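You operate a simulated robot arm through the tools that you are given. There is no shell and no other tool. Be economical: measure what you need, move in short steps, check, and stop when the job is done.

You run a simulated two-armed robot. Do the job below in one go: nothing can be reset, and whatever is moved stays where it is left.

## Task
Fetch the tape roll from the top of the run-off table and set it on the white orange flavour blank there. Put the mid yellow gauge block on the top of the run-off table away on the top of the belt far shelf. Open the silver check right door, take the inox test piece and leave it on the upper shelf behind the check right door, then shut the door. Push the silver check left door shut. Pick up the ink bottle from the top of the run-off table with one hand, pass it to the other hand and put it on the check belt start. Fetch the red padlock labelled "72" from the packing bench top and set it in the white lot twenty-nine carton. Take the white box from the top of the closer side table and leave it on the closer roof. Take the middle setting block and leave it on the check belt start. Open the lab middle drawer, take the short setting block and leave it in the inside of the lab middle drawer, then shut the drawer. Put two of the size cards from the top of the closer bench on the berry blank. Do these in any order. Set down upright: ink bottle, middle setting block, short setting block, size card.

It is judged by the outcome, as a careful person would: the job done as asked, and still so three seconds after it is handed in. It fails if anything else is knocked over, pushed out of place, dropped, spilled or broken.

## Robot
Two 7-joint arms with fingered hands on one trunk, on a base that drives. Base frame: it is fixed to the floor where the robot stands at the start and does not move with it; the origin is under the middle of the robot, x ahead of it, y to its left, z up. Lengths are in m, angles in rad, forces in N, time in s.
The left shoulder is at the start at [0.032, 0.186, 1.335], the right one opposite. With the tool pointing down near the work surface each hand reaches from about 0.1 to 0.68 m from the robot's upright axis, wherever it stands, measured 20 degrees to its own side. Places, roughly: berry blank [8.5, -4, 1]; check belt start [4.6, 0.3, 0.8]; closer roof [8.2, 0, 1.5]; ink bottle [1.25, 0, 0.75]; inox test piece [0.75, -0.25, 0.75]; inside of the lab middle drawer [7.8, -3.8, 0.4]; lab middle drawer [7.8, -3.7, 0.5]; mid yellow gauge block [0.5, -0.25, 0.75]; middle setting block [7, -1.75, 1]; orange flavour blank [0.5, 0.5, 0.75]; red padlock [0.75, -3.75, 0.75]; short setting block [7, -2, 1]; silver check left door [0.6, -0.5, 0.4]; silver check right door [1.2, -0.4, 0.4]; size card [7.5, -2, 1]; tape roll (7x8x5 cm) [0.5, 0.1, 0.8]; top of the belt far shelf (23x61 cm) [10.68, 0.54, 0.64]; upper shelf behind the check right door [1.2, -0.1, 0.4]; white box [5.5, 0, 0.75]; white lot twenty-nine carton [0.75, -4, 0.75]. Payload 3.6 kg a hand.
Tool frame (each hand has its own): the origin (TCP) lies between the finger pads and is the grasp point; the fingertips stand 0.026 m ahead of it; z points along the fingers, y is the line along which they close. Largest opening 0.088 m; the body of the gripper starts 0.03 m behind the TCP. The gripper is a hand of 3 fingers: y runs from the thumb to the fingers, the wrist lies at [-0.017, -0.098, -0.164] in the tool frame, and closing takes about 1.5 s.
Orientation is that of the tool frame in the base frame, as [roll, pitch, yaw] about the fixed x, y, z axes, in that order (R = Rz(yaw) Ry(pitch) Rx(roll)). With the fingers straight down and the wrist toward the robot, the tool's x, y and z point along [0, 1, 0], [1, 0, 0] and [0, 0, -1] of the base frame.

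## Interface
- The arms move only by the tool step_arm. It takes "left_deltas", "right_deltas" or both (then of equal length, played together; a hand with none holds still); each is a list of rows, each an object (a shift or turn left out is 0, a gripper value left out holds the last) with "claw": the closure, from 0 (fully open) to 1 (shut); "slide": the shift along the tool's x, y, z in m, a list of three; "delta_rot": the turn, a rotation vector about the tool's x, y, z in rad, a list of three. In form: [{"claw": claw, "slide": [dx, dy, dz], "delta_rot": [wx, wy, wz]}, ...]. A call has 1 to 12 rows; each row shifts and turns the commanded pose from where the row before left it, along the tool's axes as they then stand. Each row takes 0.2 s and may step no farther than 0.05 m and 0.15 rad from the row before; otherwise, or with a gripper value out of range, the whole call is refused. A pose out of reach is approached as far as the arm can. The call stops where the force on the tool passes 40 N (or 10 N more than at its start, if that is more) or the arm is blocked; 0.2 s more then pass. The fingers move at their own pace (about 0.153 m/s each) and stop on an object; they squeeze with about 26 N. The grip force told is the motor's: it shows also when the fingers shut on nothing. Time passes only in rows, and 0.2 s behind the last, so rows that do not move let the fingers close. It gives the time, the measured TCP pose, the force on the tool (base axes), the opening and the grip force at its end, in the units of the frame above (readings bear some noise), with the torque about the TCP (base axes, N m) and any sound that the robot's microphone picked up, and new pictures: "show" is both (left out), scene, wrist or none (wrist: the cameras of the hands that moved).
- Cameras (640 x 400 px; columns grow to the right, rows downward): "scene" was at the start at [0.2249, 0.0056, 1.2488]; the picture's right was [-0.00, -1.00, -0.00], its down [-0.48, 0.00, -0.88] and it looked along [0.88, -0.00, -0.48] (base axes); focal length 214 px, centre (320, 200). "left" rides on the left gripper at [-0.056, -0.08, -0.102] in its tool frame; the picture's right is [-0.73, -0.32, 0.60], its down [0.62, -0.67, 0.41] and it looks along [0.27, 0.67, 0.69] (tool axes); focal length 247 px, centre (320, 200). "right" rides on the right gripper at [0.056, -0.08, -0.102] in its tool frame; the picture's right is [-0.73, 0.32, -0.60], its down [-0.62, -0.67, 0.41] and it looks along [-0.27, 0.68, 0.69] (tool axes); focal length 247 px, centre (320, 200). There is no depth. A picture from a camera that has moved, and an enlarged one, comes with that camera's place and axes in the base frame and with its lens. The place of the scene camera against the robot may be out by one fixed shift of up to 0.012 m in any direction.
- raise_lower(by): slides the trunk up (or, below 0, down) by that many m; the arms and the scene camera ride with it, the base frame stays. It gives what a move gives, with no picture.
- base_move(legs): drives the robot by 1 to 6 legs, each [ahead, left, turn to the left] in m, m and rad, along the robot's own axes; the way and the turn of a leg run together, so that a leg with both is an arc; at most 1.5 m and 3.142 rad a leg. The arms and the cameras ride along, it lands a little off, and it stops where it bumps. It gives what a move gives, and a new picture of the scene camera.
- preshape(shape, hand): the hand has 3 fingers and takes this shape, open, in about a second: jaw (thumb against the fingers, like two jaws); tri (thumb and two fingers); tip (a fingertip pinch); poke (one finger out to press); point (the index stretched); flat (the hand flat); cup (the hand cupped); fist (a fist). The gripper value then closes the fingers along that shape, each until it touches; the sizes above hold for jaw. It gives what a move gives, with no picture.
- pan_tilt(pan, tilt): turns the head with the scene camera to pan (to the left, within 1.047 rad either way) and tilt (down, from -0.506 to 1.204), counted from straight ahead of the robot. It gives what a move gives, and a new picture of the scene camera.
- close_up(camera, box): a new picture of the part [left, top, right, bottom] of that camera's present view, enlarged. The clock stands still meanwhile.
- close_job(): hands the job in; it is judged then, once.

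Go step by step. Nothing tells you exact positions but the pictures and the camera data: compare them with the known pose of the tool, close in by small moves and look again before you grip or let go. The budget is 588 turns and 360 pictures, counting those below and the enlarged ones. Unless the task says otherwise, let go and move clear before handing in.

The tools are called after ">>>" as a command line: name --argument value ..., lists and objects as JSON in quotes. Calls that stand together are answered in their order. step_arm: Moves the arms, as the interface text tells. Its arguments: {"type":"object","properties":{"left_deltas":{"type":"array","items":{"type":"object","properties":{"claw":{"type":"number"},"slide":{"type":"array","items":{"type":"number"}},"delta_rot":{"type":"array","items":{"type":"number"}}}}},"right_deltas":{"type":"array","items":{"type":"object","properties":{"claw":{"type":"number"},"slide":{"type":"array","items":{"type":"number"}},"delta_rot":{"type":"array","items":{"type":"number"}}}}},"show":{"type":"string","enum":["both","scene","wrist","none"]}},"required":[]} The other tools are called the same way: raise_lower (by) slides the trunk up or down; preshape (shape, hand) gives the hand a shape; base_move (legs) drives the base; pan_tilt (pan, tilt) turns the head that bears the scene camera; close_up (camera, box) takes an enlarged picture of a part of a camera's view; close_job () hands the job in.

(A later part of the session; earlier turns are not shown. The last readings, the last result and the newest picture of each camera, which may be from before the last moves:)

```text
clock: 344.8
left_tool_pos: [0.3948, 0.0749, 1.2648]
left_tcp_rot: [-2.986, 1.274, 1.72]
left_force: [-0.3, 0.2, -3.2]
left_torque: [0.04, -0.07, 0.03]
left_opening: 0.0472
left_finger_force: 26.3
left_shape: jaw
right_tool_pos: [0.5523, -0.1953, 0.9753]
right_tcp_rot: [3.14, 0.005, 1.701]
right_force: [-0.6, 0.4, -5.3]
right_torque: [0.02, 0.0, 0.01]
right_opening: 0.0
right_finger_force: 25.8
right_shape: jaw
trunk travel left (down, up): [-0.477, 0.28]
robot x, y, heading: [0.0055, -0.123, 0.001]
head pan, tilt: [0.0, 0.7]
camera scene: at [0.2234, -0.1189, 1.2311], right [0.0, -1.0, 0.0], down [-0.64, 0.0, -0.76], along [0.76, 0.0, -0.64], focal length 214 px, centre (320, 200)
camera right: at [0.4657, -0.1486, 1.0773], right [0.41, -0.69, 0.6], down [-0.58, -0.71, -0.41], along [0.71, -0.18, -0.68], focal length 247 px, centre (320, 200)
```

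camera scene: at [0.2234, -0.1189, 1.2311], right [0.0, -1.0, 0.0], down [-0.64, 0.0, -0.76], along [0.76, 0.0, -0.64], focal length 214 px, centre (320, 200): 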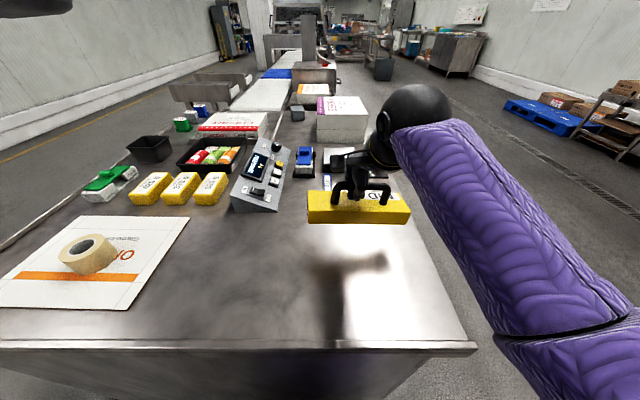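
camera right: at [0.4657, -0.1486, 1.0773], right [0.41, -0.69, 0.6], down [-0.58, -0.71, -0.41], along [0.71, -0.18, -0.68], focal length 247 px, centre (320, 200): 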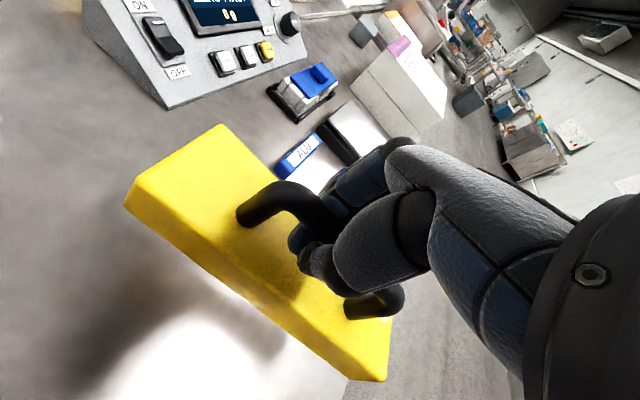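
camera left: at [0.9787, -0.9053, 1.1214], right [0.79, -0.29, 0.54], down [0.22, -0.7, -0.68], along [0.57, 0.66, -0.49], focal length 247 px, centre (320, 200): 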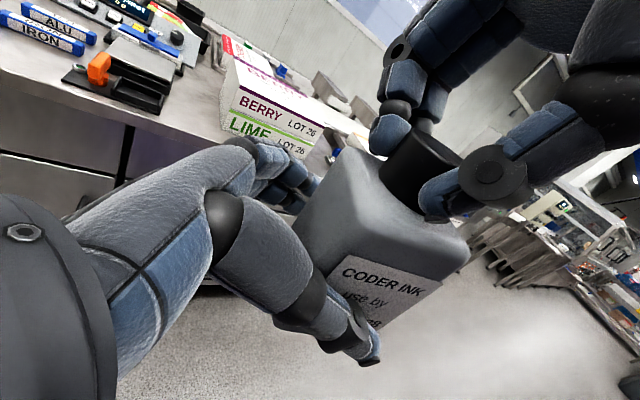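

The closed fingers hook under the handle bar and carry the block level. Lift more, back out and drive down the aisle toward the check belt.

>>> step_arm --right_deltas '[{"slide": [0, 0, -0.03]}, {"slide": [0, 0, -0.03]}, {"slide": [0, 0, -0.03]}]' --show "none"

>>> base_move --legs '[[-0.45, 0, 0], [0, -1.25, 0], [1.4, 0, 0], [1.4, 0, 0]]'

```text
clock: 345.6
left_tool_pos: [0.3956, 0.076, 1.2653]
left_tcp_rot: [-2.985, 1.271, 1.721]
left_force: [-0.1, 0.2, -3.6]
left_torque: [0.06, -0.05, 0.0]
left_opening: 0.0471
left_finger_force: 26.3
left_shape: jaw
right_tool_pos: [0.5527, -0.1911, 1.0682]
right_tcp_rot: [3.139, -0.004, 1.705]
right_force: [0.1, 0.4, -5.5]
right_torque: [0.02, 0.01, 0.02]
right_opening: 0.0001
right_finger_force: 26.1
right_shape: jaw
trunk travel left (down, up): [-0.477, 0.28]
robot x, y, heading: [0.0039, -0.124, 0.001]
head pan, tilt: [0.0, 0.7]
```

```text
clock: 367.4
left_tool_pos: [2.7336, -1.1999, 1.2639]
left_tcp_rot: [-2.983, 1.272, 1.709]
left_force: [0.1, 0.4, -3.8]
left_torque: [0.03, -0.01, -0.01]
left_opening: 0.0472
left_finger_force: 26.1
left_shape: jaw
right_tool_pos: [2.8871, -1.4709, 1.0672]
right_tcp_rot: [3.141, 0.0, 1.69]
right_force: [-0.8, 0.5, -4.7]
right_torque: [0.01, 0.03, 0.0]
right_opening: 0.0
right_finger_force: 26.2
right_shape: jaw
trunk travel left (down, up): [-0.477, 0.28]
robot x, y, heading: [2.3404, -1.3966, -0.01]
head pan, tilt: [0.0, 0.7]
camera scene: at [2.5581, -1.3925, 1.231], right [-0.01, -1.0, 0.0], down [-0.64, 0.01, -0.76], along [0.76, -0.01, -0.64], focal length 214 px, centre (320, 200)
```

scene: 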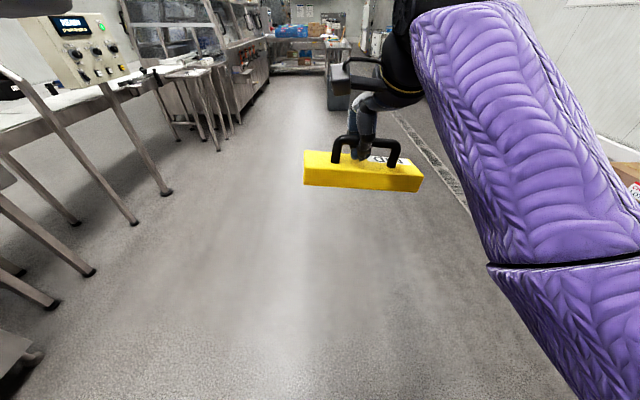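

>>> base_move --legs '[[1.4, 0, 0]]'

>>> pan_tilt --pan 0.7 --tilt 0.35

```text
clock: 374.4
left_tool_pos: [4.1454, -1.2173, 1.2646]
left_tcp_rot: [-2.974, 1.272, 1.719]
left_force: [0.3, -0.4, -3.8]
left_torque: [0.04, -0.02, -0.02]
left_opening: 0.047
left_finger_force: 26.1
left_shape: jaw
right_tool_pos: [4.2977, -1.4865, 1.0673]
right_tcp_rot: [3.14, 0.0, 1.689]
right_force: [-0.8, -1.0, -5.0]
right_torque: [0.02, 0.01, 0.03]
right_opening: 0.0
right_finger_force: 25.4
right_shape: jaw
trunk travel left (down, up): [-0.477, 0.28]
robot x, y, heading: [3.7508, -1.412, -0.016]
head pan, tilt: [0.0, 0.7]
camera scene: at [3.9702, -1.4093, 1.231], right [-0.01, -1.0, 0.0], down [-0.64, 0.01, -0.76], along [0.76, -0.01, -0.64], focal length 214 px, centre (320, 200)
```

scene: 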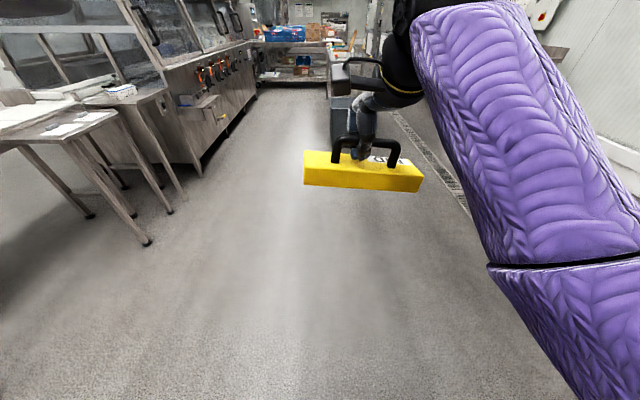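

```text
clock: 375.5
left_tool_pos: [4.1454, -1.2174, 1.2642]
left_tcp_rot: [-2.981, 1.273, 1.714]
left_force: [1.0, -0.2, -3.5]
left_torque: [0.08, -0.04, 0.01]
left_opening: 0.0472
left_finger_force: 26.1
left_shape: jaw
right_tool_pos: [4.2983, -1.4882, 1.0667]
right_tcp_rot: [3.14, 0.0, 1.689]
right_force: [0.6, 0.4, -4.9]
right_torque: [0.02, 0.05, -0.03]
right_opening: 0.0002
right_finger_force: 26.4
right_shape: jaw
trunk travel left (down, up): [-0.477, 0.28]
robot x, y, heading: [3.7547, -1.4108, -0.012]
head pan, tilt: [0.7, 0.351]
camera scene: at [3.957, -1.3492, 1.2625], right [0.63, -0.77, 0.0], down [-0.27, -0.22, -0.94], along [0.73, 0.6, -0.34], focal length 214 px, centre (320, 200)
```

scene: 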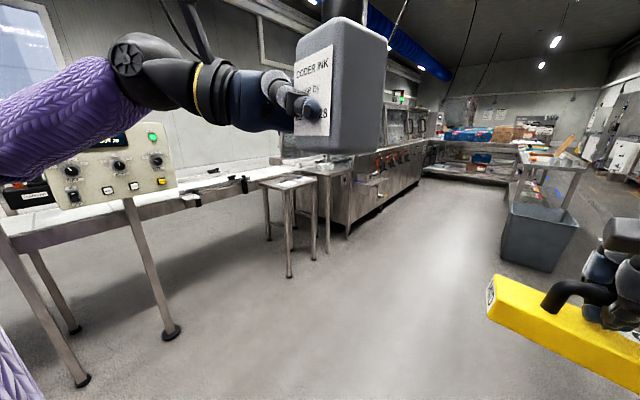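

>>> base_move --legs '[[0.75, 0, 0], [0, 0, 1.58]]'

>>> pan_tilt --pan 0 --tilt 0.5

```text
clock: 383.5
left_tool_pos: [4.2961, -1.0346, 1.2635]
left_tcp_rot: [-2.978, 1.274, -2.964]
left_force: [0.6, 1.3, -3.8]
left_torque: [0.03, 0.03, 0.01]
left_opening: 0.0471
left_finger_force: 26.3
left_shape: jaw
right_tool_pos: [4.5606, -0.8732, 1.0672]
right_tcp_rot: [3.139, 0.0, -2.99]
right_force: [-0.1, 0.3, -5.4]
right_torque: [0.0, 0.01, 0.03]
right_opening: 0.0002
right_finger_force: 25.4
right_shape: jaw
trunk travel left (down, up): [-0.477, 0.28]
robot x, y, heading: [4.5071, -1.4234, 1.592]
head pan, tilt: [0.7, 0.351]
camera scene: at [4.4365, -1.2078, 1.2625], right [0.75, 0.66, 0.0], down [0.23, -0.26, -0.94], along [-0.62, 0.7, -0.34], focal length 214 px, centre (320, 200)
```

scene: 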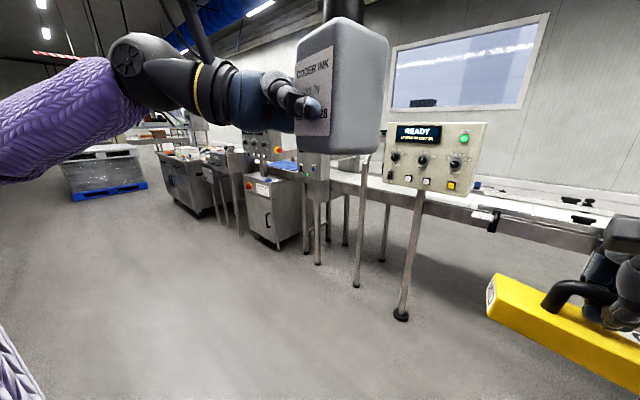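

```text
clock: 384.5
left_tool_pos: [4.2955, -1.0333, 1.2638]
left_tcp_rot: [-2.976, 1.272, -2.964]
left_force: [-0.7, -0.3, -2.5]
left_torque: [0.03, 0.06, 0.01]
left_opening: 0.0472
left_finger_force: 26.1
left_shape: jaw
right_tool_pos: [4.5607, -0.8718, 1.0667]
right_tcp_rot: [3.141, 0.0, -2.989]
right_force: [1.1, -1.1, -5.0]
right_torque: [-0.01, 0.0, 0.01]
right_opening: 0.0003
right_finger_force: 26.7
right_shape: jaw
trunk travel left (down, up): [-0.477, 0.28]
robot x, y, heading: [4.505, -1.4209, 1.591]
head pan, tilt: [0.0, 0.499]
camera scene: at [4.496, -1.1868, 1.2488], right [1.0, 0.02, 0.0], down [0.01, -0.48, -0.88], along [-0.02, 0.88, -0.48], focal length 214 px, centre (320, 200)
```

scene: 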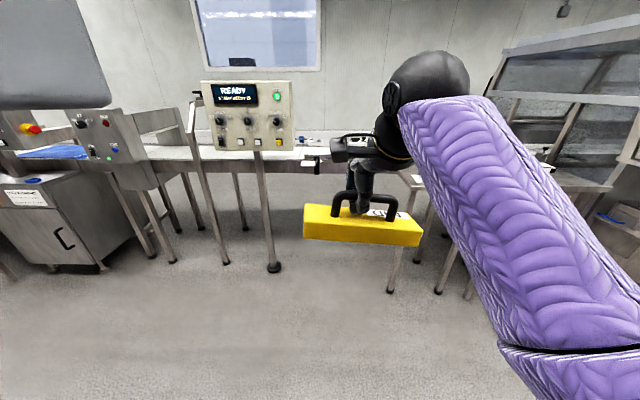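

Move the block hand aside to see the belt and come closer.

>>> step_arm --right_deltas '[{"slide": [-0.04, -0.01, 0]}, {"slide": [-0.04, -0.01, 0]}, {"slide": [-0.04, -0.02, 0]}, {"slide": [-0.04, -0.02, 0]}, {"slide": [-0.04, -0.02, 0]}]' --show "none"

>>> base_move --legs '[[0.45, -0.35, -0.02]]'

>>> close_up --camera "scene" --box '[120, 60, 440, 260]'

```text
clock: 385.7
left_tool_pos: [4.2977, -1.0352, 1.2648]
left_tcp_rot: [-2.988, 1.27, -2.972]
left_force: [-0.6, 0.0, -2.3]
left_torque: [0.03, 0.07, -0.01]
left_opening: 0.0473
left_finger_force: 26.4
left_shape: jaw
right_tool_pos: [4.7732, -0.9208, 1.0667]
right_tcp_rot: [3.14, 0.0, -2.989]
right_force: [0.3, -0.4, -5.3]
right_torque: [-0.05, 0.0, 0.03]
right_opening: 0.0001
right_finger_force: 26.3
right_shape: jaw
trunk travel left (down, up): [-0.477, 0.28]
robot x, y, heading: [4.5046, -1.4217, 1.595]
head pan, tilt: [0.0, 0.499]
```

```text
clock: 389.0
left_tool_pos: [4.6447, -0.5756, 1.2653]
left_tcp_rot: [-2.972, 1.27, -2.973]
left_force: [0.0, -0.5, -2.6]
left_torque: [0.02, 0.07, 0.0]
left_opening: 0.0468
left_finger_force: 25.6
left_shape: jaw
right_tool_pos: [5.1222, -0.4682, 1.0671]
right_tcp_rot: [3.14, 0.0, -3.006]
right_force: [0.1, 0.1, -5.7]
right_torque: [-0.03, 0.04, 0.0]
right_opening: 0.0
right_finger_force: 26.3
right_shape: jaw
trunk travel left (down, up): [-0.477, 0.28]
robot x, y, heading: [4.8457, -0.9657, 1.578]
head pan, tilt: [0.0, 0.499]
camera scene: at [4.8429, -0.7305, 1.2487], right [1.0, 0.01, 0.0], down [0.0, -0.48, -0.88], along [-0.01, 0.88, -0.48], focal length 214 px, centre (320, 200)
```

scene: 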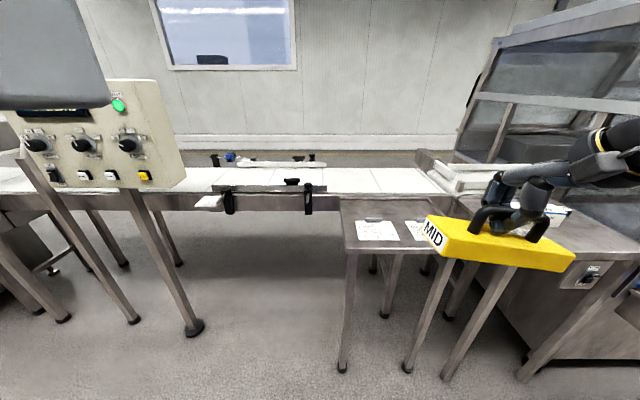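

```text
2.00 times, centred on (280, 160) of scene
camera zoom: at [4.8429, -0.7305, 1.2487], right [1.0, 0.01, 0.0], down [0.0, -0.48, -0.88], along [-0.01, 0.88, -0.48], focal length 429 px, centre (400, 280)
```

zoom: 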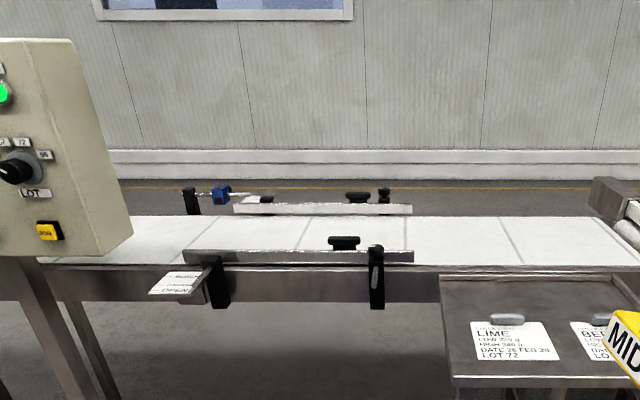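

The check belt (y≈0.11–0.43, z≈0.82) has guide rails; I'll place the bottle at about [4.6, 0.28] with the arm reaching nearly straight down from a raised trunk. First position the base.

>>> raise_lower --by 0.14

>>> base_move --legs '[[0, 0.32, 0], [0.4, 0, 0]]'

>>> pan_tilt --pan 0 --tilt 0.8

```text
clock: 390.7
left_tool_pos: [4.6433, -0.575, 1.404]
left_tcp_rot: [-2.974, 1.273, -2.974]
left_force: [0.6, -0.1, -3.6]
left_torque: [0.03, 0.07, -0.02]
left_opening: 0.0469
left_finger_force: 26.0
left_shape: jaw
right_tool_pos: [5.1212, -0.4681, 1.2053]
right_tcp_rot: [3.141, 0.001, -3.006]
right_force: [0.6, -0.1, -4.7]
right_torque: [-0.06, 0.03, -0.03]
right_opening: 0.0002
right_finger_force: 25.8
right_shape: jaw
trunk travel left (down, up): [-0.617, 0.14]
robot x, y, heading: [4.8498, -0.9674, 1.576]
head pan, tilt: [0.0, 0.499]
```

```text
clock: 394.9
left_tool_pos: [4.322, -0.175, 1.4049]
left_tcp_rot: [-2.975, 1.271, -2.974]
left_force: [-0.4, -0.2, -3.1]
left_torque: [0.02, 0.04, 0.0]
left_opening: 0.0471
left_finger_force: 25.7
left_shape: jaw
right_tool_pos: [4.8001, -0.0681, 1.2068]
right_tcp_rot: [3.141, 0.0, -3.002]
right_force: [0.4, 0.7, -4.7]
right_torque: [-0.04, 0.01, 0.02]
right_opening: 0.0
right_finger_force: 26.3
right_shape: jaw
trunk travel left (down, up): [-0.617, 0.14]
robot x, y, heading: [4.5275, -0.5656, 1.581]
head pan, tilt: [0.0, 0.499]
camera scene: at [4.5214, -0.336, 1.3923], right [1.0, 0.01, 0.0], down [0.0, -0.48, -0.88], along [-0.01, 0.88, -0.48], focal length 214 px, centre (320, 200)
```

scene: 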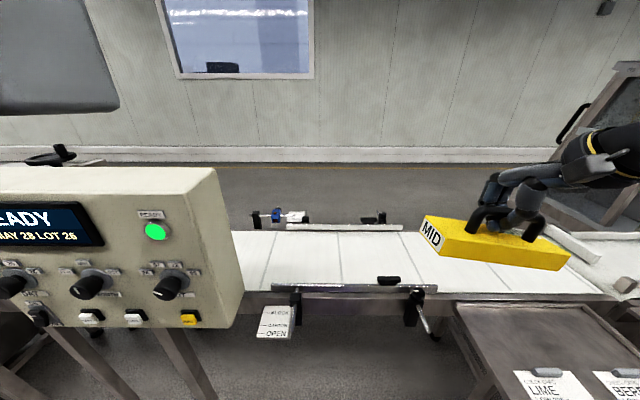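

```text
clock: 395.7
left_tool_pos: [4.3234, -0.1764, 1.4049]
left_tcp_rot: [-2.974, 1.271, -2.972]
left_force: [-0.2, 0.3, -4.6]
left_torque: [0.05, 0.07, 0.0]
left_opening: 0.0474
left_finger_force: 26.0
left_shape: jaw
right_tool_pos: [4.8, -0.068, 1.2067]
right_tcp_rot: [3.141, 0.001, -3.002]
right_force: [1.0, 0.1, -5.4]
right_torque: [-0.03, -0.01, 0.05]
right_opening: 0.0001
right_finger_force: 26.6
right_shape: jaw
trunk travel left (down, up): [-0.617, 0.14]
robot x, y, heading: [4.5245, -0.5645, 1.575]
head pan, tilt: [0.0, 0.799]
camera scene: at [4.5215, -0.347, 1.3665], right [1.0, 0.01, 0.0], down [0.01, -0.72, -0.7], along [-0.01, 0.7, -0.72], focal length 214 px, centre (320, 200)
```

scene: 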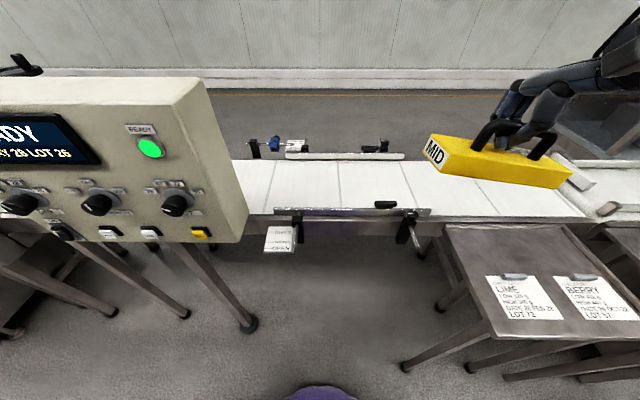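

Lane between the rails is centred near y 0.265. First bring the bottle hand to the right, clear of the control panel.

>>> step_arm --left_deltas '[{"slide": [0.0134, 0.0094, 0.042]}, {"slide": [0.0134, 0.0094, 0.042]}, {"slide": [0.0134, 0.0094, 0.042]}, {"slide": [0.0134, 0.0094, 0.042]}, {"slide": [0.0134, 0.0094, 0.042]}, {"slide": [0.0134, 0.0094, 0.042]}, {"slide": [0.0134, 0.0094, 0.042]}, {"slide": [0.0134, 0.0094, 0.042]}]' --show "scene"

```text
clock: 397.5
left_tool_pos: [4.6151, -0.1073, 1.2014]
left_tcp_rot: [-2.981, 1.269, -2.979]
left_force: [0.6, -0.6, -3.1]
left_torque: [0.03, 0.06, 0.0]
left_opening: 0.0473
left_finger_force: 26.0
left_shape: jaw
right_tool_pos: [4.802, -0.0675, 1.2067]
right_tcp_rot: [3.141, -0.001, -3.004]
right_force: [-1.5, 0.5, -4.9]
right_torque: [-0.02, 0.01, 0.03]
right_opening: 0.0
right_finger_force: 26.2
right_shape: jaw
trunk travel left (down, up): [-0.617, 0.14]
robot x, y, heading: [4.5253, -0.5659, 1.578]
head pan, tilt: [0.0, 0.799]
camera scene: at [4.523, -0.3464, 1.3663], right [1.0, 0.01, 0.0], down [0.0, -0.72, -0.7], along [-0.01, 0.7, -0.72], focal length 214 px, centre (320, 200)
```

scene: 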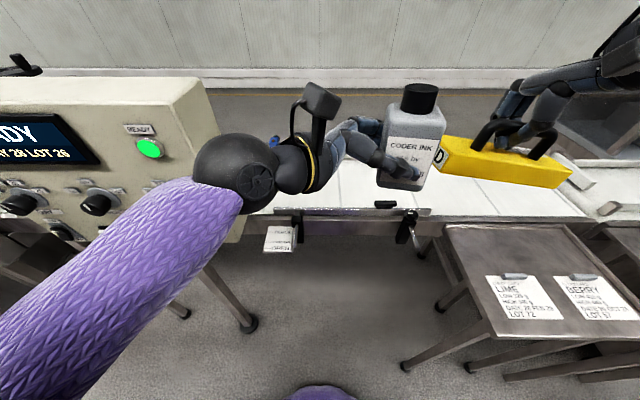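

Lower the bottle here in free space so the arm straightens, then drive in.

>>> step_arm --left_deltas '[{"slide": [0.0399, 0.003, 0.0121]}, {"slide": [0.0399, 0.003, 0.0121]}, {"slide": [0.0399, 0.003, 0.0121]}, {"slide": [0.0399, 0.003, 0.0121]}, {"slide": [0.0399, 0.003, 0.0121]}, {"slide": [0.0399, 0.003, 0.0121]}]' --show "scene"

```text
clock: 398.9
left_tool_pos: [4.6135, -0.0993, 0.981]
left_tcp_rot: [-2.977, 1.271, -2.98]
left_force: [-0.4, 0.2, -4.2]
left_torque: [0.01, 0.04, -0.05]
left_opening: 0.0474
left_finger_force: 26.3
left_shape: jaw
left hand out of reach, approached as far as the arm can: row 6
right_tool_pos: [4.7989, -0.066, 1.2063]
right_tcp_rot: [3.141, 0.002, -3.003]
right_force: [-0.2, 0.8, -5.7]
right_torque: [-0.01, -0.01, -0.01]
right_opening: 0.0001
right_finger_force: 25.5
right_shape: jaw
trunk travel left (down, up): [-0.617, 0.14]
robot x, y, heading: [4.5263, -0.563, 1.577]
head pan, tilt: [0.0, 0.799]
camera scene: at [4.5197, -0.3448, 1.3661], right [1.0, 0.01, 0.0], down [0.01, -0.72, -0.7], along [0.0, 0.7, -0.72], focal length 214 px, centre (320, 200)
```

scene: 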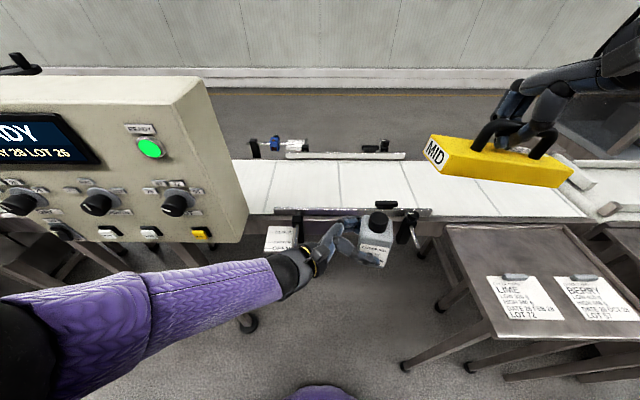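

The forearm would meet the panel. I yaw the left hand so it points more forward, bringing the wrist straight behind the bottle.

>>> step_arm --left_deltas '[{"slide": [-0.02, 0, -0.005], "delta_rot": [-0.14, -0.006, -0.043]}, {"delta_rot": [-0.14, -0.006, -0.043]}, {"delta_rot": [-0.14, -0.006, -0.043]}, {"delta_rot": [-0.14, -0.006, -0.043]}, {"delta_rot": [-0.14, -0.006, -0.043]}]' --show "scene"

```text
clock: 399.9
left_tool_pos: [4.4888, -0.0823, 0.9496]
left_tcp_rot: [2.955, 1.099, -2.687]
left_force: [-0.9, 0.3, -2.6]
left_torque: [0.02, 0.08, 0.0]
left_opening: 0.0472
left_finger_force: 26.1
left_shape: jaw
right_tool_pos: [4.7988, -0.0682, 1.2065]
right_tcp_rot: [-3.14, 0.002, -3.002]
right_force: [-0.6, -0.5, -4.2]
right_torque: [0.02, -0.01, 0.02]
right_opening: 0.0
right_finger_force: 25.6
right_shape: jaw
trunk travel left (down, up): [-0.617, 0.14]
robot x, y, heading: [4.5252, -0.5645, 1.582]
head pan, tilt: [0.0, 0.799]
stopped in row 5 (left hand): the arm was blocked; the commanded pose is now the measured one
camera scene: at [4.5215, -0.347, 1.3665], right [1.0, 0.01, 0.0], down [0.01, -0.72, -0.7], along [-0.01, 0.7, -0.72], focal length 214 px, centre (320, 200)
```

scene: 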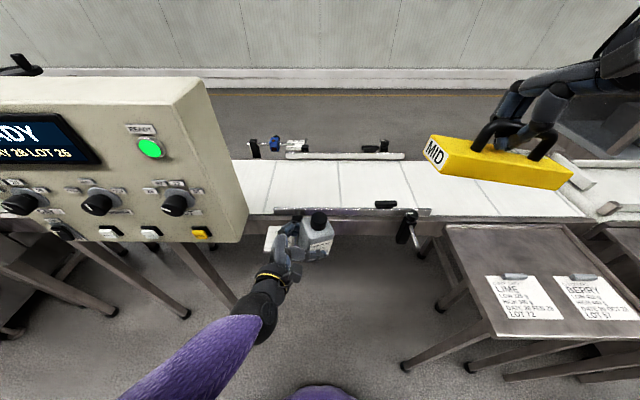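

The forearm now comes from behind, but the bottle tilted about 12°. Correct the tilt while rising a little.

>>> step_arm --left_deltas '[{"slide": [-0.02, 0.01, 0.0], "delta_rot": [0.021, -0.086, -0.058]}, {"slide": [-0.02, 0.01, 0.0], "delta_rot": [0.021, -0.086, -0.058]}, {"slide": [-0.02, 0.01, 0.01]}]' --show "scene"

```text
clock: 400.7
left_tool_pos: [4.5008, -0.0397, 1.0064]
left_tcp_rot: [-2.975, 1.283, -2.355]
left_force: [1.0, 0.0, -2.6]
left_torque: [-0.04, 0.07, 0.0]
left_opening: 0.0469
left_finger_force: 25.6
left_shape: jaw
right_tool_pos: [4.7999, -0.067, 1.206]
right_tcp_rot: [3.141, 0.001, -3.0]
right_force: [-0.3, -0.6, -4.5]
right_torque: [0.02, 0.05, -0.03]
right_opening: 0.0
right_finger_force: 26.1
right_shape: jaw
trunk travel left (down, up): [-0.617, 0.14]
robot x, y, heading: [4.5278, -0.5653, 1.58]
head pan, tilt: [0.0, 0.799]
camera scene: at [4.5221, -0.3461, 1.3663], right [1.0, 0.01, 0.0], down [0.01, -0.72, -0.7], along [-0.01, 0.7, -0.72], focal length 214 px, centre (320, 200)
```

scene: 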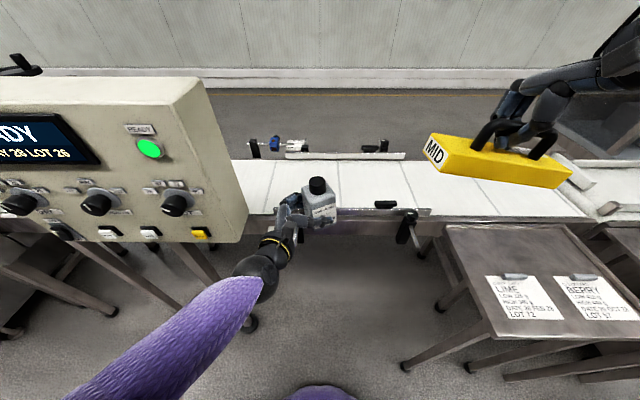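

The elbow would still hit the panel. Better to stay further back with a nearly straight arm at shoulder height: back off, lift the block hand, lower the trunk.

>>> base_move --legs '[[-0.25, 0, 0]]'

>>> step_arm --right_deltas '[{"slide": [0, 0, -0.045]}, {"slide": [0, 0, -0.045]}, {"slide": [0, 0, -0.045]}, {"slide": [0, 0, -0.045]}, {"slide": [0, 0, -0.04]}]' --left_deltas '[{"slide": [-0.043, 0, -0.013]}, {"slide": [-0.043, 0, -0.013]}, {"slide": [-0.043, 0, -0.013]}, {"slide": [-0.043, 0, -0.013]}, {"slide": [-0.043, 0, -0.013]}]' --show "none"

>>> raise_lower --by -0.36

```text
clock: 402.6
left_tool_pos: [4.5027, -0.2919, 1.0054]
left_tcp_rot: [-2.993, 1.28, -2.375]
left_force: [-0.1, -0.8, -3.8]
left_torque: [0.0, 0.07, -0.02]
left_opening: 0.0472
left_finger_force: 26.0
left_shape: jaw
right_tool_pos: [4.8027, -0.3198, 1.2059]
right_tcp_rot: [-3.141, 0.0, -3.003]
right_force: [0.5, -0.3, -4.9]
right_torque: [-0.01, 0.03, -0.01]
right_opening: 0.0002
right_finger_force: 25.8
right_shape: jaw
trunk travel left (down, up): [-0.617, 0.14]
robot x, y, heading: [4.5279, -0.8161, 1.578]
head pan, tilt: [0.0, 0.799]
camera scene: at [4.5238, -0.5992, 1.3665], right [1.0, 0.01, 0.0], down [0.01, -0.72, -0.7], along [-0.01, 0.7, -0.72], focal length 214 px, centre (320, 200)
```

scene: 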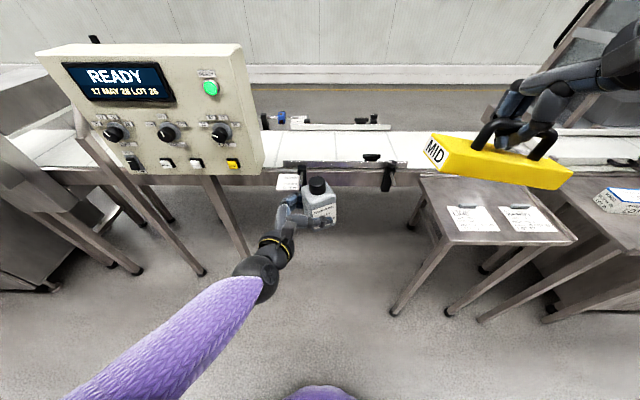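

```text
clock: 403.1
left_tool_pos: [4.3867, -0.2726, 1.06]
left_tcp_rot: [2.883, 1.102, -2.721]
left_force: [-0.2, -0.4, -4.1]
left_torque: [-0.01, 0.09, 0.01]
left_opening: 0.0472
left_finger_force: 26.1
left_shape: jaw
right_tool_pos: [4.8003, -0.3195, 1.2837]
right_tcp_rot: [-3.138, -0.002, -3.004]
right_force: [-0.6, -0.5, -4.1]
right_torque: [-0.04, 0.03, -0.02]
right_opening: 0.0
right_finger_force: 25.5
right_shape: jaw
trunk travel left (down, up): [-0.617, 0.14]
robot x, y, heading: [4.5326, -0.8177, 1.579]
head pan, tilt: [0.0, 0.799]
stopped in row 2 (left hand): the arm was blocked; the commanded pose is now the measured one
```

```text
clock: 406.6
left_tool_pos: [4.3813, -0.2649, 0.7054]
left_tcp_rot: [2.833, 1.094, -2.763]
left_force: [0.4, -1.5, -4.1]
left_torque: [-0.02, 0.1, 0.03]
left_opening: 0.0472
left_finger_force: 26.4
left_shape: jaw
right_tool_pos: [4.8018, -0.3184, 0.9238]
right_tcp_rot: [-3.142, 0.001, -3.004]
right_force: [0.0, 0.1, -4.8]
right_torque: [-0.02, 0.0, -0.01]
right_opening: 0.0
right_finger_force: 26.3
right_shape: jaw
trunk travel left (down, up): [-0.257, 0.5]
robot x, y, heading: [4.5279, -0.8135, 1.576]
head pan, tilt: [0.0, 0.799]
```

Raise both hands gently now, correcting the bottle's tilt.

>>> step_arm --left_deltas '[{"slide": [-0.0266, 0.004, -0.013], "delta_rot": [0.015, -0.04, -0.043]}, {"slide": [-0.0266, 0.004, -0.013], "delta_rot": [0.015, -0.04, -0.043]}, {"slide": [-0.0266, 0.004, -0.013], "delta_rot": [0.015, -0.04, -0.043]}, {"slide": [-0.0266, 0.004, -0.013], "delta_rot": [0.015, -0.04, -0.043]}, {"slide": [-0.0266, 0.004, -0.013]}, {"slide": [-0.0266, 0.004, -0.013]}]' --right_deltas '[{"slide": [0, 0, -0.03]}, {"slide": [0, 0, -0.03]}, {"slide": [0, 0, -0.03]}, {"slide": [0, 0, -0.03]}, {"slide": [0, 0, -0.03]}, {"slide": [0, 0, -0.02]}]' --show "scene"

```text
clock: 407.6
left_tool_pos: [4.3427, -0.2766, 0.779]
left_tcp_rot: [3.06, 1.125, -2.576]
left_force: [0.1, 0.6, -3.3]
left_torque: [-0.02, 0.06, 0.02]
left_opening: 0.0472
left_finger_force: 26.1
left_shape: jaw
right_tool_pos: [4.8026, -0.3193, 1.0264]
right_tcp_rot: [-3.137, 0.002, -3.003]
right_force: [-0.5, 0.0, -5.5]
right_torque: [-0.03, 0.0, 0.0]
right_opening: 0.0
right_finger_force: 26.2
right_shape: jaw
trunk travel left (down, up): [-0.257, 0.5]
robot x, y, heading: [4.5248, -0.8182, 1.578]
head pan, tilt: [0.0, 0.799]
stopped in row 4 (left hand): the arm was blocked; the commanded pose is now the measured one
camera scene: at [4.5234, -0.5649, 0.9874], right [1.0, 0.01, 0.0], down [0.01, -0.72, -0.7], along [-0.01, 0.7, -0.72], focal length 214 px, centre (320, 200)
```

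scene: 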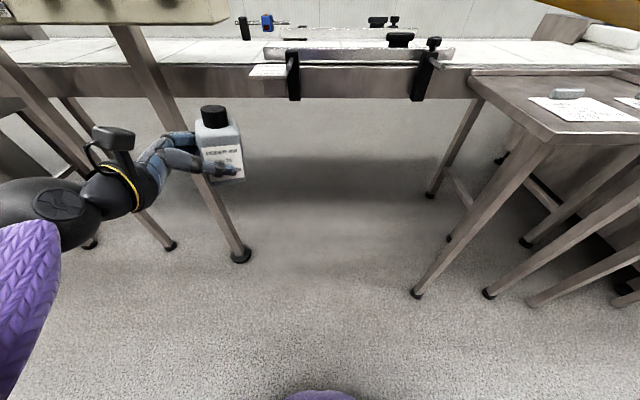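

The wrist cannot yaw that way. Plan: return the hand to its comfortable orientation, set the bottle down briefly on the empty back strip of the side table, and re-grip it from above with the same (left) hand for the belt.

>>> step_arm --left_deltas '[{"delta_rot": [0.124, -0.0286, 0.031]}, {"delta_rot": [0.124, -0.0286, 0.031]}, {"delta_rot": [0.124, -0.0286, 0.031]}, {"delta_rot": [0.124, -0.0286, 0.031]}, {"delta_rot": [0.124, -0.0286, 0.031]}]' --show "none"

>>> raise_lower --by 0.22

>>> base_move --legs '[[-0.1, -0.5, 0]]'

>>> close_up --camera "scene" --box '[160, 80, 560, 330]'

```text
clock: 408.8
left_tool_pos: [4.3447, -0.2767, 0.7799]
left_tcp_rot: [-2.987, 1.276, -2.99]
left_force: [0.1, 0.0, -3.2]
left_torque: [0.07, 0.03, 0.03]
left_opening: 0.0473
left_finger_force: 26.8
left_shape: jaw
right_tool_pos: [4.8033, -0.3191, 1.0268]
right_tcp_rot: [-3.14, 0.001, -3.005]
right_force: [0.2, 1.1, -5.1]
right_torque: [-0.02, 0.03, 0.01]
right_opening: 0.0002
right_finger_force: 26.1
right_shape: jaw
trunk travel left (down, up): [-0.257, 0.5]
robot x, y, heading: [4.5259, -0.8175, 1.58]
head pan, tilt: [0.0, 0.799]
```

```text
clock: 411.1
left_tool_pos: [4.3456, -0.2763, 0.9979]
left_tcp_rot: [-2.977, 1.281, -2.977]
left_force: [-0.3, 0.2, -3.2]
left_torque: [0.02, 0.04, -0.03]
left_opening: 0.0472
left_finger_force: 25.9
left_shape: jaw
right_tool_pos: [4.8019, -0.3179, 1.2463]
right_tcp_rot: [-3.141, 0.001, -3.004]
right_force: [-0.4, -0.5, -4.8]
right_torque: [-0.02, 0.03, 0.01]
right_opening: 0.0
right_finger_force: 26.4
right_shape: jaw
trunk travel left (down, up): [-0.477, 0.28]
robot x, y, heading: [4.5296, -0.8179, 1.577]
head pan, tilt: [0.0, 0.799]
```

```text
clock: 414.1
left_tool_pos: [4.85, -0.3719, 0.9987]
left_tcp_rot: [-2.984, 1.277, -2.983]
left_force: [0.0, -0.4, -3.7]
left_torque: [0.04, 0.06, 0.01]
left_opening: 0.0469
left_finger_force: 26.2
left_shape: jaw
right_tool_pos: [5.3078, -0.4117, 1.247]
right_tcp_rot: [-3.141, 0.001, -2.997]
right_force: [-0.5, -1.0, -4.8]
right_torque: [-0.02, 0.01, -0.02]
right_opening: 0.0001
right_finger_force: 26.3
right_shape: jaw
trunk travel left (down, up): [-0.477, 0.28]
robot x, y, heading: [5.0308, -0.909, 1.579]
head pan, tilt: [0.0, 0.799]
camera scene: at [5.03, -0.6874, 1.2229], right [1.0, 0.01, 0.0], down [0.01, -0.72, -0.7], along [-0.01, 0.7, -0.72], focal length 214 px, centre (320, 200)
```

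scene: 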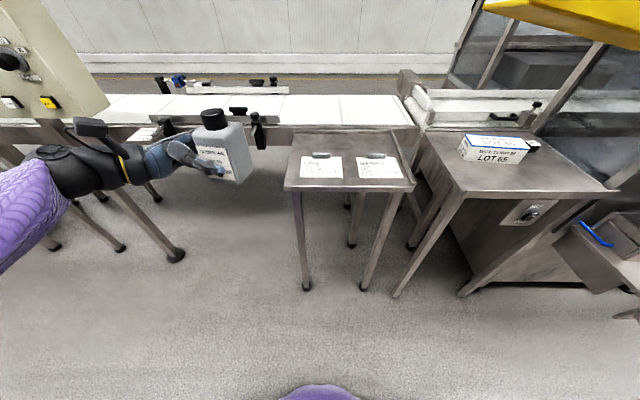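

```text
1.60 times, centred on (360, 205) of scene
camera zoom: at [5.03, -0.6874, 1.2229], right [1.0, 0.01, 0.0], down [0.01, -0.72, -0.7], along [-0.01, 0.7, -0.72], focal length 343 px, centre (256, 192)
```

zoom: 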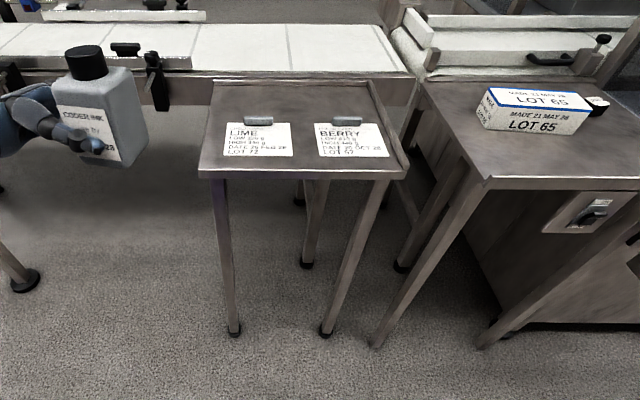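

There is a free back strip on the card table at about [5.08, 0.03]. Bring the block hand inward and drive in.

>>> step_arm --right_deltas '[{"slide": [0.035, -0.01, 0]}, {"slide": [0.035, -0.01, 0]}, {"slide": [0.03, 0, 0]}]' --left_deltas '[{"slide": [-0.019, 0, -0.006]}, {"slide": [-0.019, 0, -0.006]}, {}]' --show "none"

>>> base_move --legs '[[0.2, -0.22, 0], [0.2, 0, 0]]'

```text
clock: 414.9
left_tool_pos: [4.8482, -0.3695, 1.0393]
left_tcp_rot: [-2.976, 1.278, -2.976]
left_force: [0.2, 0.5, -3.6]
left_torque: [0.08, 0.09, -0.01]
left_opening: 0.0473
left_finger_force: 26.2
left_shape: jaw
right_tool_pos: [5.2091, -0.4463, 1.2466]
right_tcp_rot: [-3.141, 0.003, -2.999]
right_force: [-0.8, -0.5, -5.1]
right_torque: [0.0, 0.05, 0.0]
right_opening: 0.0
right_finger_force: 25.9
right_shape: jaw
trunk travel left (down, up): [-0.477, 0.28]
robot x, y, heading: [5.0335, -0.9116, 1.577]
head pan, tilt: [0.0, 0.799]
```

```text
clock: 418.1
left_tool_pos: [5.0634, 0.0345, 1.0383]
left_tcp_rot: [-2.979, 1.279, -2.976]
left_force: [0.7, 0.4, -3.6]
left_torque: [0.03, 0.02, -0.03]
left_opening: 0.0469
left_finger_force: 26.3
left_shape: jaw
right_tool_pos: [5.4258, -0.0429, 1.2467]
right_tcp_rot: [-3.139, 0.003, -2.999]
right_force: [0.2, 0.5, -5.0]
right_torque: [0.01, 0.01, 0.04]
right_opening: 0.0002
right_finger_force: 25.6
right_shape: jaw
trunk travel left (down, up): [-0.477, 0.28]
robot x, y, heading: [5.2512, -0.5111, 1.581]
head pan, tilt: [0.0, 0.799]
camera scene: at [5.2442, -0.2836, 1.2226], right [1.0, 0.01, 0.0], down [0.01, -0.72, -0.7], along [-0.01, 0.7, -0.72], focal length 214 px, centre (320, 200)
```

scene: 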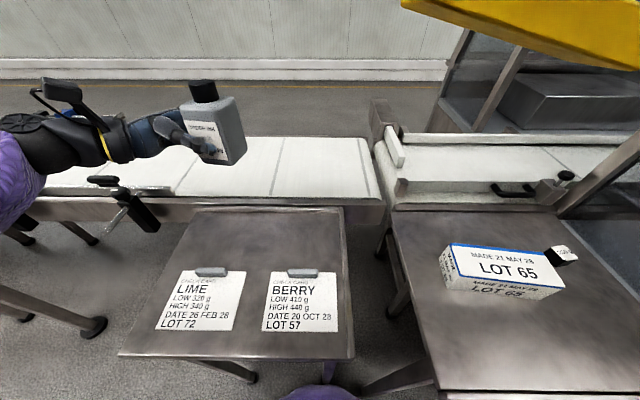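

Lower the bottle onto the table's back strip.

>>> step_arm --left_deltas '[{"slide": [0.025, 0, 0.033]}, {"slide": [0.025, 0, 0.033]}, {"slide": [0.036, 0, 0.011]}, {"slide": [0.036, 0, 0.011]}, {"slide": [0.02, 0, 0.006]}, {}]' --show "scene"

```text
clock: 419.6
left_tool_pos: [5.1141, 0.0267, 0.8749]
left_tcp_rot: [-2.978, 1.278, -2.976]
left_force: [-0.5, 0.0, -3.2]
left_torque: [0.0, 0.01, -0.01]
left_opening: 0.0472
left_finger_force: 26.3
left_shape: jaw
right_tool_pos: [5.4258, -0.0439, 1.2475]
right_tcp_rot: [-3.141, 0.001, -3.002]
right_force: [-0.5, 0.7, -5.7]
right_torque: [-0.01, 0.01, 0.01]
right_opening: 0.0001
right_finger_force: 25.8
right_shape: jaw
trunk travel left (down, up): [-0.477, 0.28]
robot x, y, heading: [5.2523, -0.5095, 1.578]
head pan, tilt: [0.0, 0.799]
camera scene: at [5.2444, -0.2847, 1.2229], right [1.0, 0.01, 0.0], down [0.01, -0.72, -0.7], along [-0.01, 0.7, -0.72], focal length 214 px, centre (320, 200)
```

scene: 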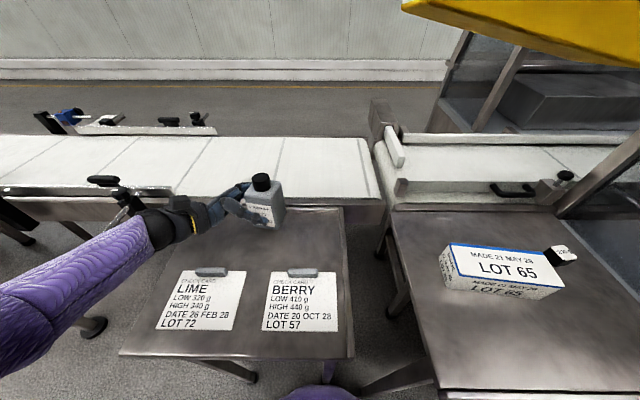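

>>> step_arm --left_deltas '[{"slide": [0.012, 0, 0.0036]}, {"slide": [0.006, 0, 0.0018]}, {}]' --show "none"

>>> step_arm --left_deltas '[{"slide": [0.004, 0, 0.0012]}, {"slide": [0.004, 0, 0.0012]}, {}]' --show "none"

```text
clock: 420.4
left_tool_pos: [5.1128, 0.025, 0.8575]
left_tcp_rot: [-2.976, 1.278, -2.973]
left_force: [-0.5, -0.4, -3.5]
left_torque: [0.05, 0.07, -0.01]
left_opening: 0.0474
left_finger_force: 26.1
left_shape: jaw
right_tool_pos: [5.4252, -0.0437, 1.2471]
right_tcp_rot: [-3.139, 0.001, -2.997]
right_force: [-0.5, 0.5, -4.8]
right_torque: [0.01, 0.0, 0.02]
right_opening: 0.0001
right_finger_force: 26.1
right_shape: jaw
trunk travel left (down, up): [-0.477, 0.28]
robot x, y, heading: [5.2522, -0.5089, 1.581]
head pan, tilt: [0.0, 0.799]
```

```text
clock: 421.1
left_tool_pos: [5.115, 0.0218, 0.8563]
left_tcp_rot: [-2.976, 1.279, -2.974]
left_force: [-0.1, -0.1, -2.8]
left_torque: [0.03, 0.08, -0.03]
left_opening: 0.047
left_finger_force: 26.0
left_shape: jaw
left hand out of reach, approached as far as the arm can: row 1, 2
right_tool_pos: [5.4243, -0.0434, 1.2471]
right_tcp_rot: [-3.139, 0.001, -3.002]
right_force: [0.2, 0.1, -5.8]
right_torque: [0.0, 0.02, -0.02]
right_opening: 0.0
right_finger_force: 26.0
right_shape: jaw
trunk travel left (down, up): [-0.477, 0.28]
robot x, y, heading: [5.2488, -0.5109, 1.578]
head pan, tilt: [0.0, 0.799]
```

Arm at its lower limit; lower the trunk in small steps instead.

>>> raise_lower --by -0.008

>>> raise_lower --by -0.006

```text
clock: 421.7
left_tool_pos: [5.1155, 0.0233, 0.8478]
left_tcp_rot: [-2.976, 1.28, -2.976]
left_force: [-0.3, -0.2, -2.9]
left_torque: [0.03, 0.06, 0.02]
left_opening: 0.047
left_finger_force: 26.5
left_shape: jaw
right_tool_pos: [5.4238, -0.0429, 1.2395]
right_tcp_rot: [-3.14, 0.002, -2.997]
right_force: [0.0, 0.0, -5.2]
right_torque: [-0.03, 0.01, 0.03]
right_opening: 0.0001
right_finger_force: 25.8
right_shape: jaw
trunk travel left (down, up): [-0.469, 0.288]
robot x, y, heading: [5.2488, -0.5094, 1.58]
head pan, tilt: [0.0, 0.799]
```

```text
clock: 422.3
left_tool_pos: [5.1151, 0.0233, 0.8423]
left_tcp_rot: [-2.979, 1.279, -2.978]
left_force: [0.6, -1.2, -2.1]
left_torque: [0.07, 0.04, -0.04]
left_opening: 0.0474
left_finger_force: 25.9
left_shape: jaw
right_tool_pos: [5.4258, -0.0441, 1.2339]
right_tcp_rot: [3.14, 0.002, -2.998]
right_force: [0.6, 0.1, -5.2]
right_torque: [-0.04, 0.0, -0.01]
right_opening: 0.0002
right_finger_force: 26.5
right_shape: jaw
trunk travel left (down, up): [-0.463, 0.294]
robot x, y, heading: [5.2481, -0.5087, 1.581]
head pan, tilt: [0.0, 0.799]
```

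>>> raise_lower --by -0.006

>>> raise_lower --by -0.005

>>> close_up --camera "scene" --box '[190, 150, 330, 260]'

```text
clock: 422.8
left_tool_pos: [5.1159, 0.0219, 0.8407]
left_tcp_rot: [-2.996, 1.282, -2.994]
left_force: [1.1, -4.8, 20.7]
left_torque: [0.33, -0.11, -0.03]
left_opening: 0.0473
left_finger_force: 26.4
left_shape: jaw
right_tool_pos: [5.4254, -0.0446, 1.2296]
right_tcp_rot: [3.139, 0.001, -2.999]
right_force: [0.5, 0.7, -5.3]
right_torque: [0.0, 0.02, -0.02]
right_opening: 0.0
right_finger_force: 26.2
right_shape: jaw
trunk travel left (down, up): [-0.457, 0.3]
robot x, y, heading: [5.2496, -0.5103, 1.58]
head pan, tilt: [0.0, 0.799]
```

```text
clock: 423.4
left_tool_pos: [5.1159, 0.022, 0.837]
left_tcp_rot: [-3.011, 1.286, -3.006]
left_force: [-1.0, -6.7, 35.7]
left_torque: [0.55, -0.23, 0.02]
left_opening: 0.0472
left_finger_force: 26.1
left_shape: jaw
right_tool_pos: [5.4253, -0.0475, 1.2233]
right_tcp_rot: [3.138, 0.003, -2.999]
right_force: [-0.3, -0.2, -5.1]
right_torque: [-0.02, -0.02, 0.0]
right_opening: 0.0
right_finger_force: 26.5
right_shape: jaw
trunk travel left (down, up): [-0.452, 0.305]
robot x, y, heading: [5.25, -0.5134, 1.584]
head pan, tilt: [0.0, 0.799]
```

```text
3.64 times, centred on (260, 205) of scene
camera zoom: at [5.2449, -0.2864, 1.1977], right [1.0, 0.01, 0.0], down [0.01, -0.71, -0.7], along [-0.01, 0.7, -0.72], focal length 780 px, centre (538, 182)
```

zoom: 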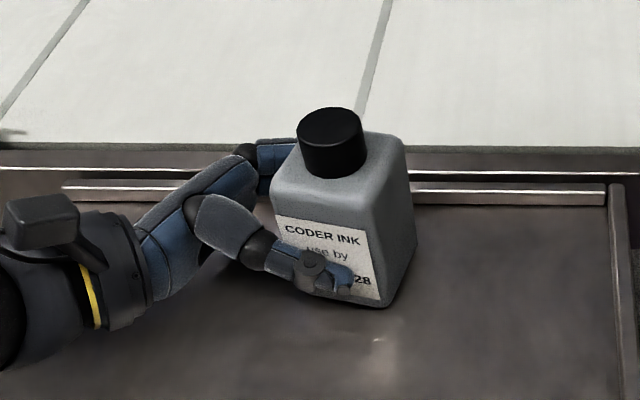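

Contact made. Relieve the pressure, then open and withdraw to the left.

>>> raise_lower --by 0.009

>>> step_arm --left_deltas '[{"claw": 0.4}, {"claw": 0.1}, {"claw": 0}, {}, {"slide": [0, 0, -0.03]}, {"slide": [0, 0, -0.04]}, {"slide": [0, 0, -0.04]}, {"slide": [-0.02, 0, -0.03]}, {"slide": [-0.04, 0, -0.02]}]' --show "scene"

```text
clock: 423.9
left_tool_pos: [5.1151, 0.0222, 0.8405]
left_tcp_rot: [-2.968, 1.275, -2.966]
left_force: [1.3, 3.8, 7.7]
left_torque: [0.39, -0.13, 0.02]
left_opening: 0.0475
left_finger_force: 26.3
left_shape: jaw
right_tool_pos: [5.4261, -0.0443, 1.2303]
right_tcp_rot: [-3.141, 0.0, -3.0]
right_force: [0.3, 0.1, -5.3]
right_torque: [-0.03, 0.02, 0.0]
right_opening: 0.0002
right_finger_force: 26.2
right_shape: jaw
trunk travel left (down, up): [-0.461, 0.296]
robot x, y, heading: [5.2478, -0.5097, 1.583]
head pan, tilt: [0.0, 0.799]
```

```text
clock: 425.9
left_tool_pos: [4.9803, 0.0259, 0.9436]
left_tcp_rot: [-2.973, 1.279, -2.974]
left_force: [0.2, -1.2, 0.1]
left_torque: [0.0, -0.01, 0.0]
left_opening: 0.0874
left_finger_force: 0.1
left_shape: jaw
right_tool_pos: [5.4251, -0.0443, 1.2312]
right_tcp_rot: [-3.141, 0.001, -3.001]
right_force: [0.4, -0.4, -4.5]
right_torque: [0.01, 0.03, 0.0]
right_opening: 0.0
right_finger_force: 26.0
right_shape: jaw
trunk travel left (down, up): [-0.461, 0.296]
robot x, y, heading: [5.2484, -0.5077, 1.581]
head pan, tilt: [0.0, 0.799]
camera scene: at [5.2445, -0.284, 1.2063], right [1.0, 0.01, 0.0], down [0.01, -0.72, -0.7], along [-0.01, 0.7, -0.72], focal length 214 px, centre (320, 200)
```

scene: 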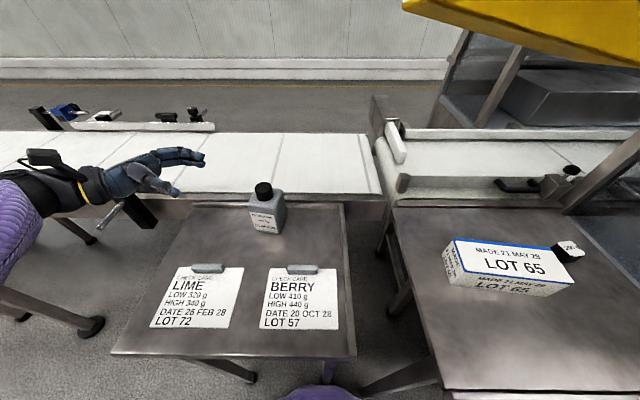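

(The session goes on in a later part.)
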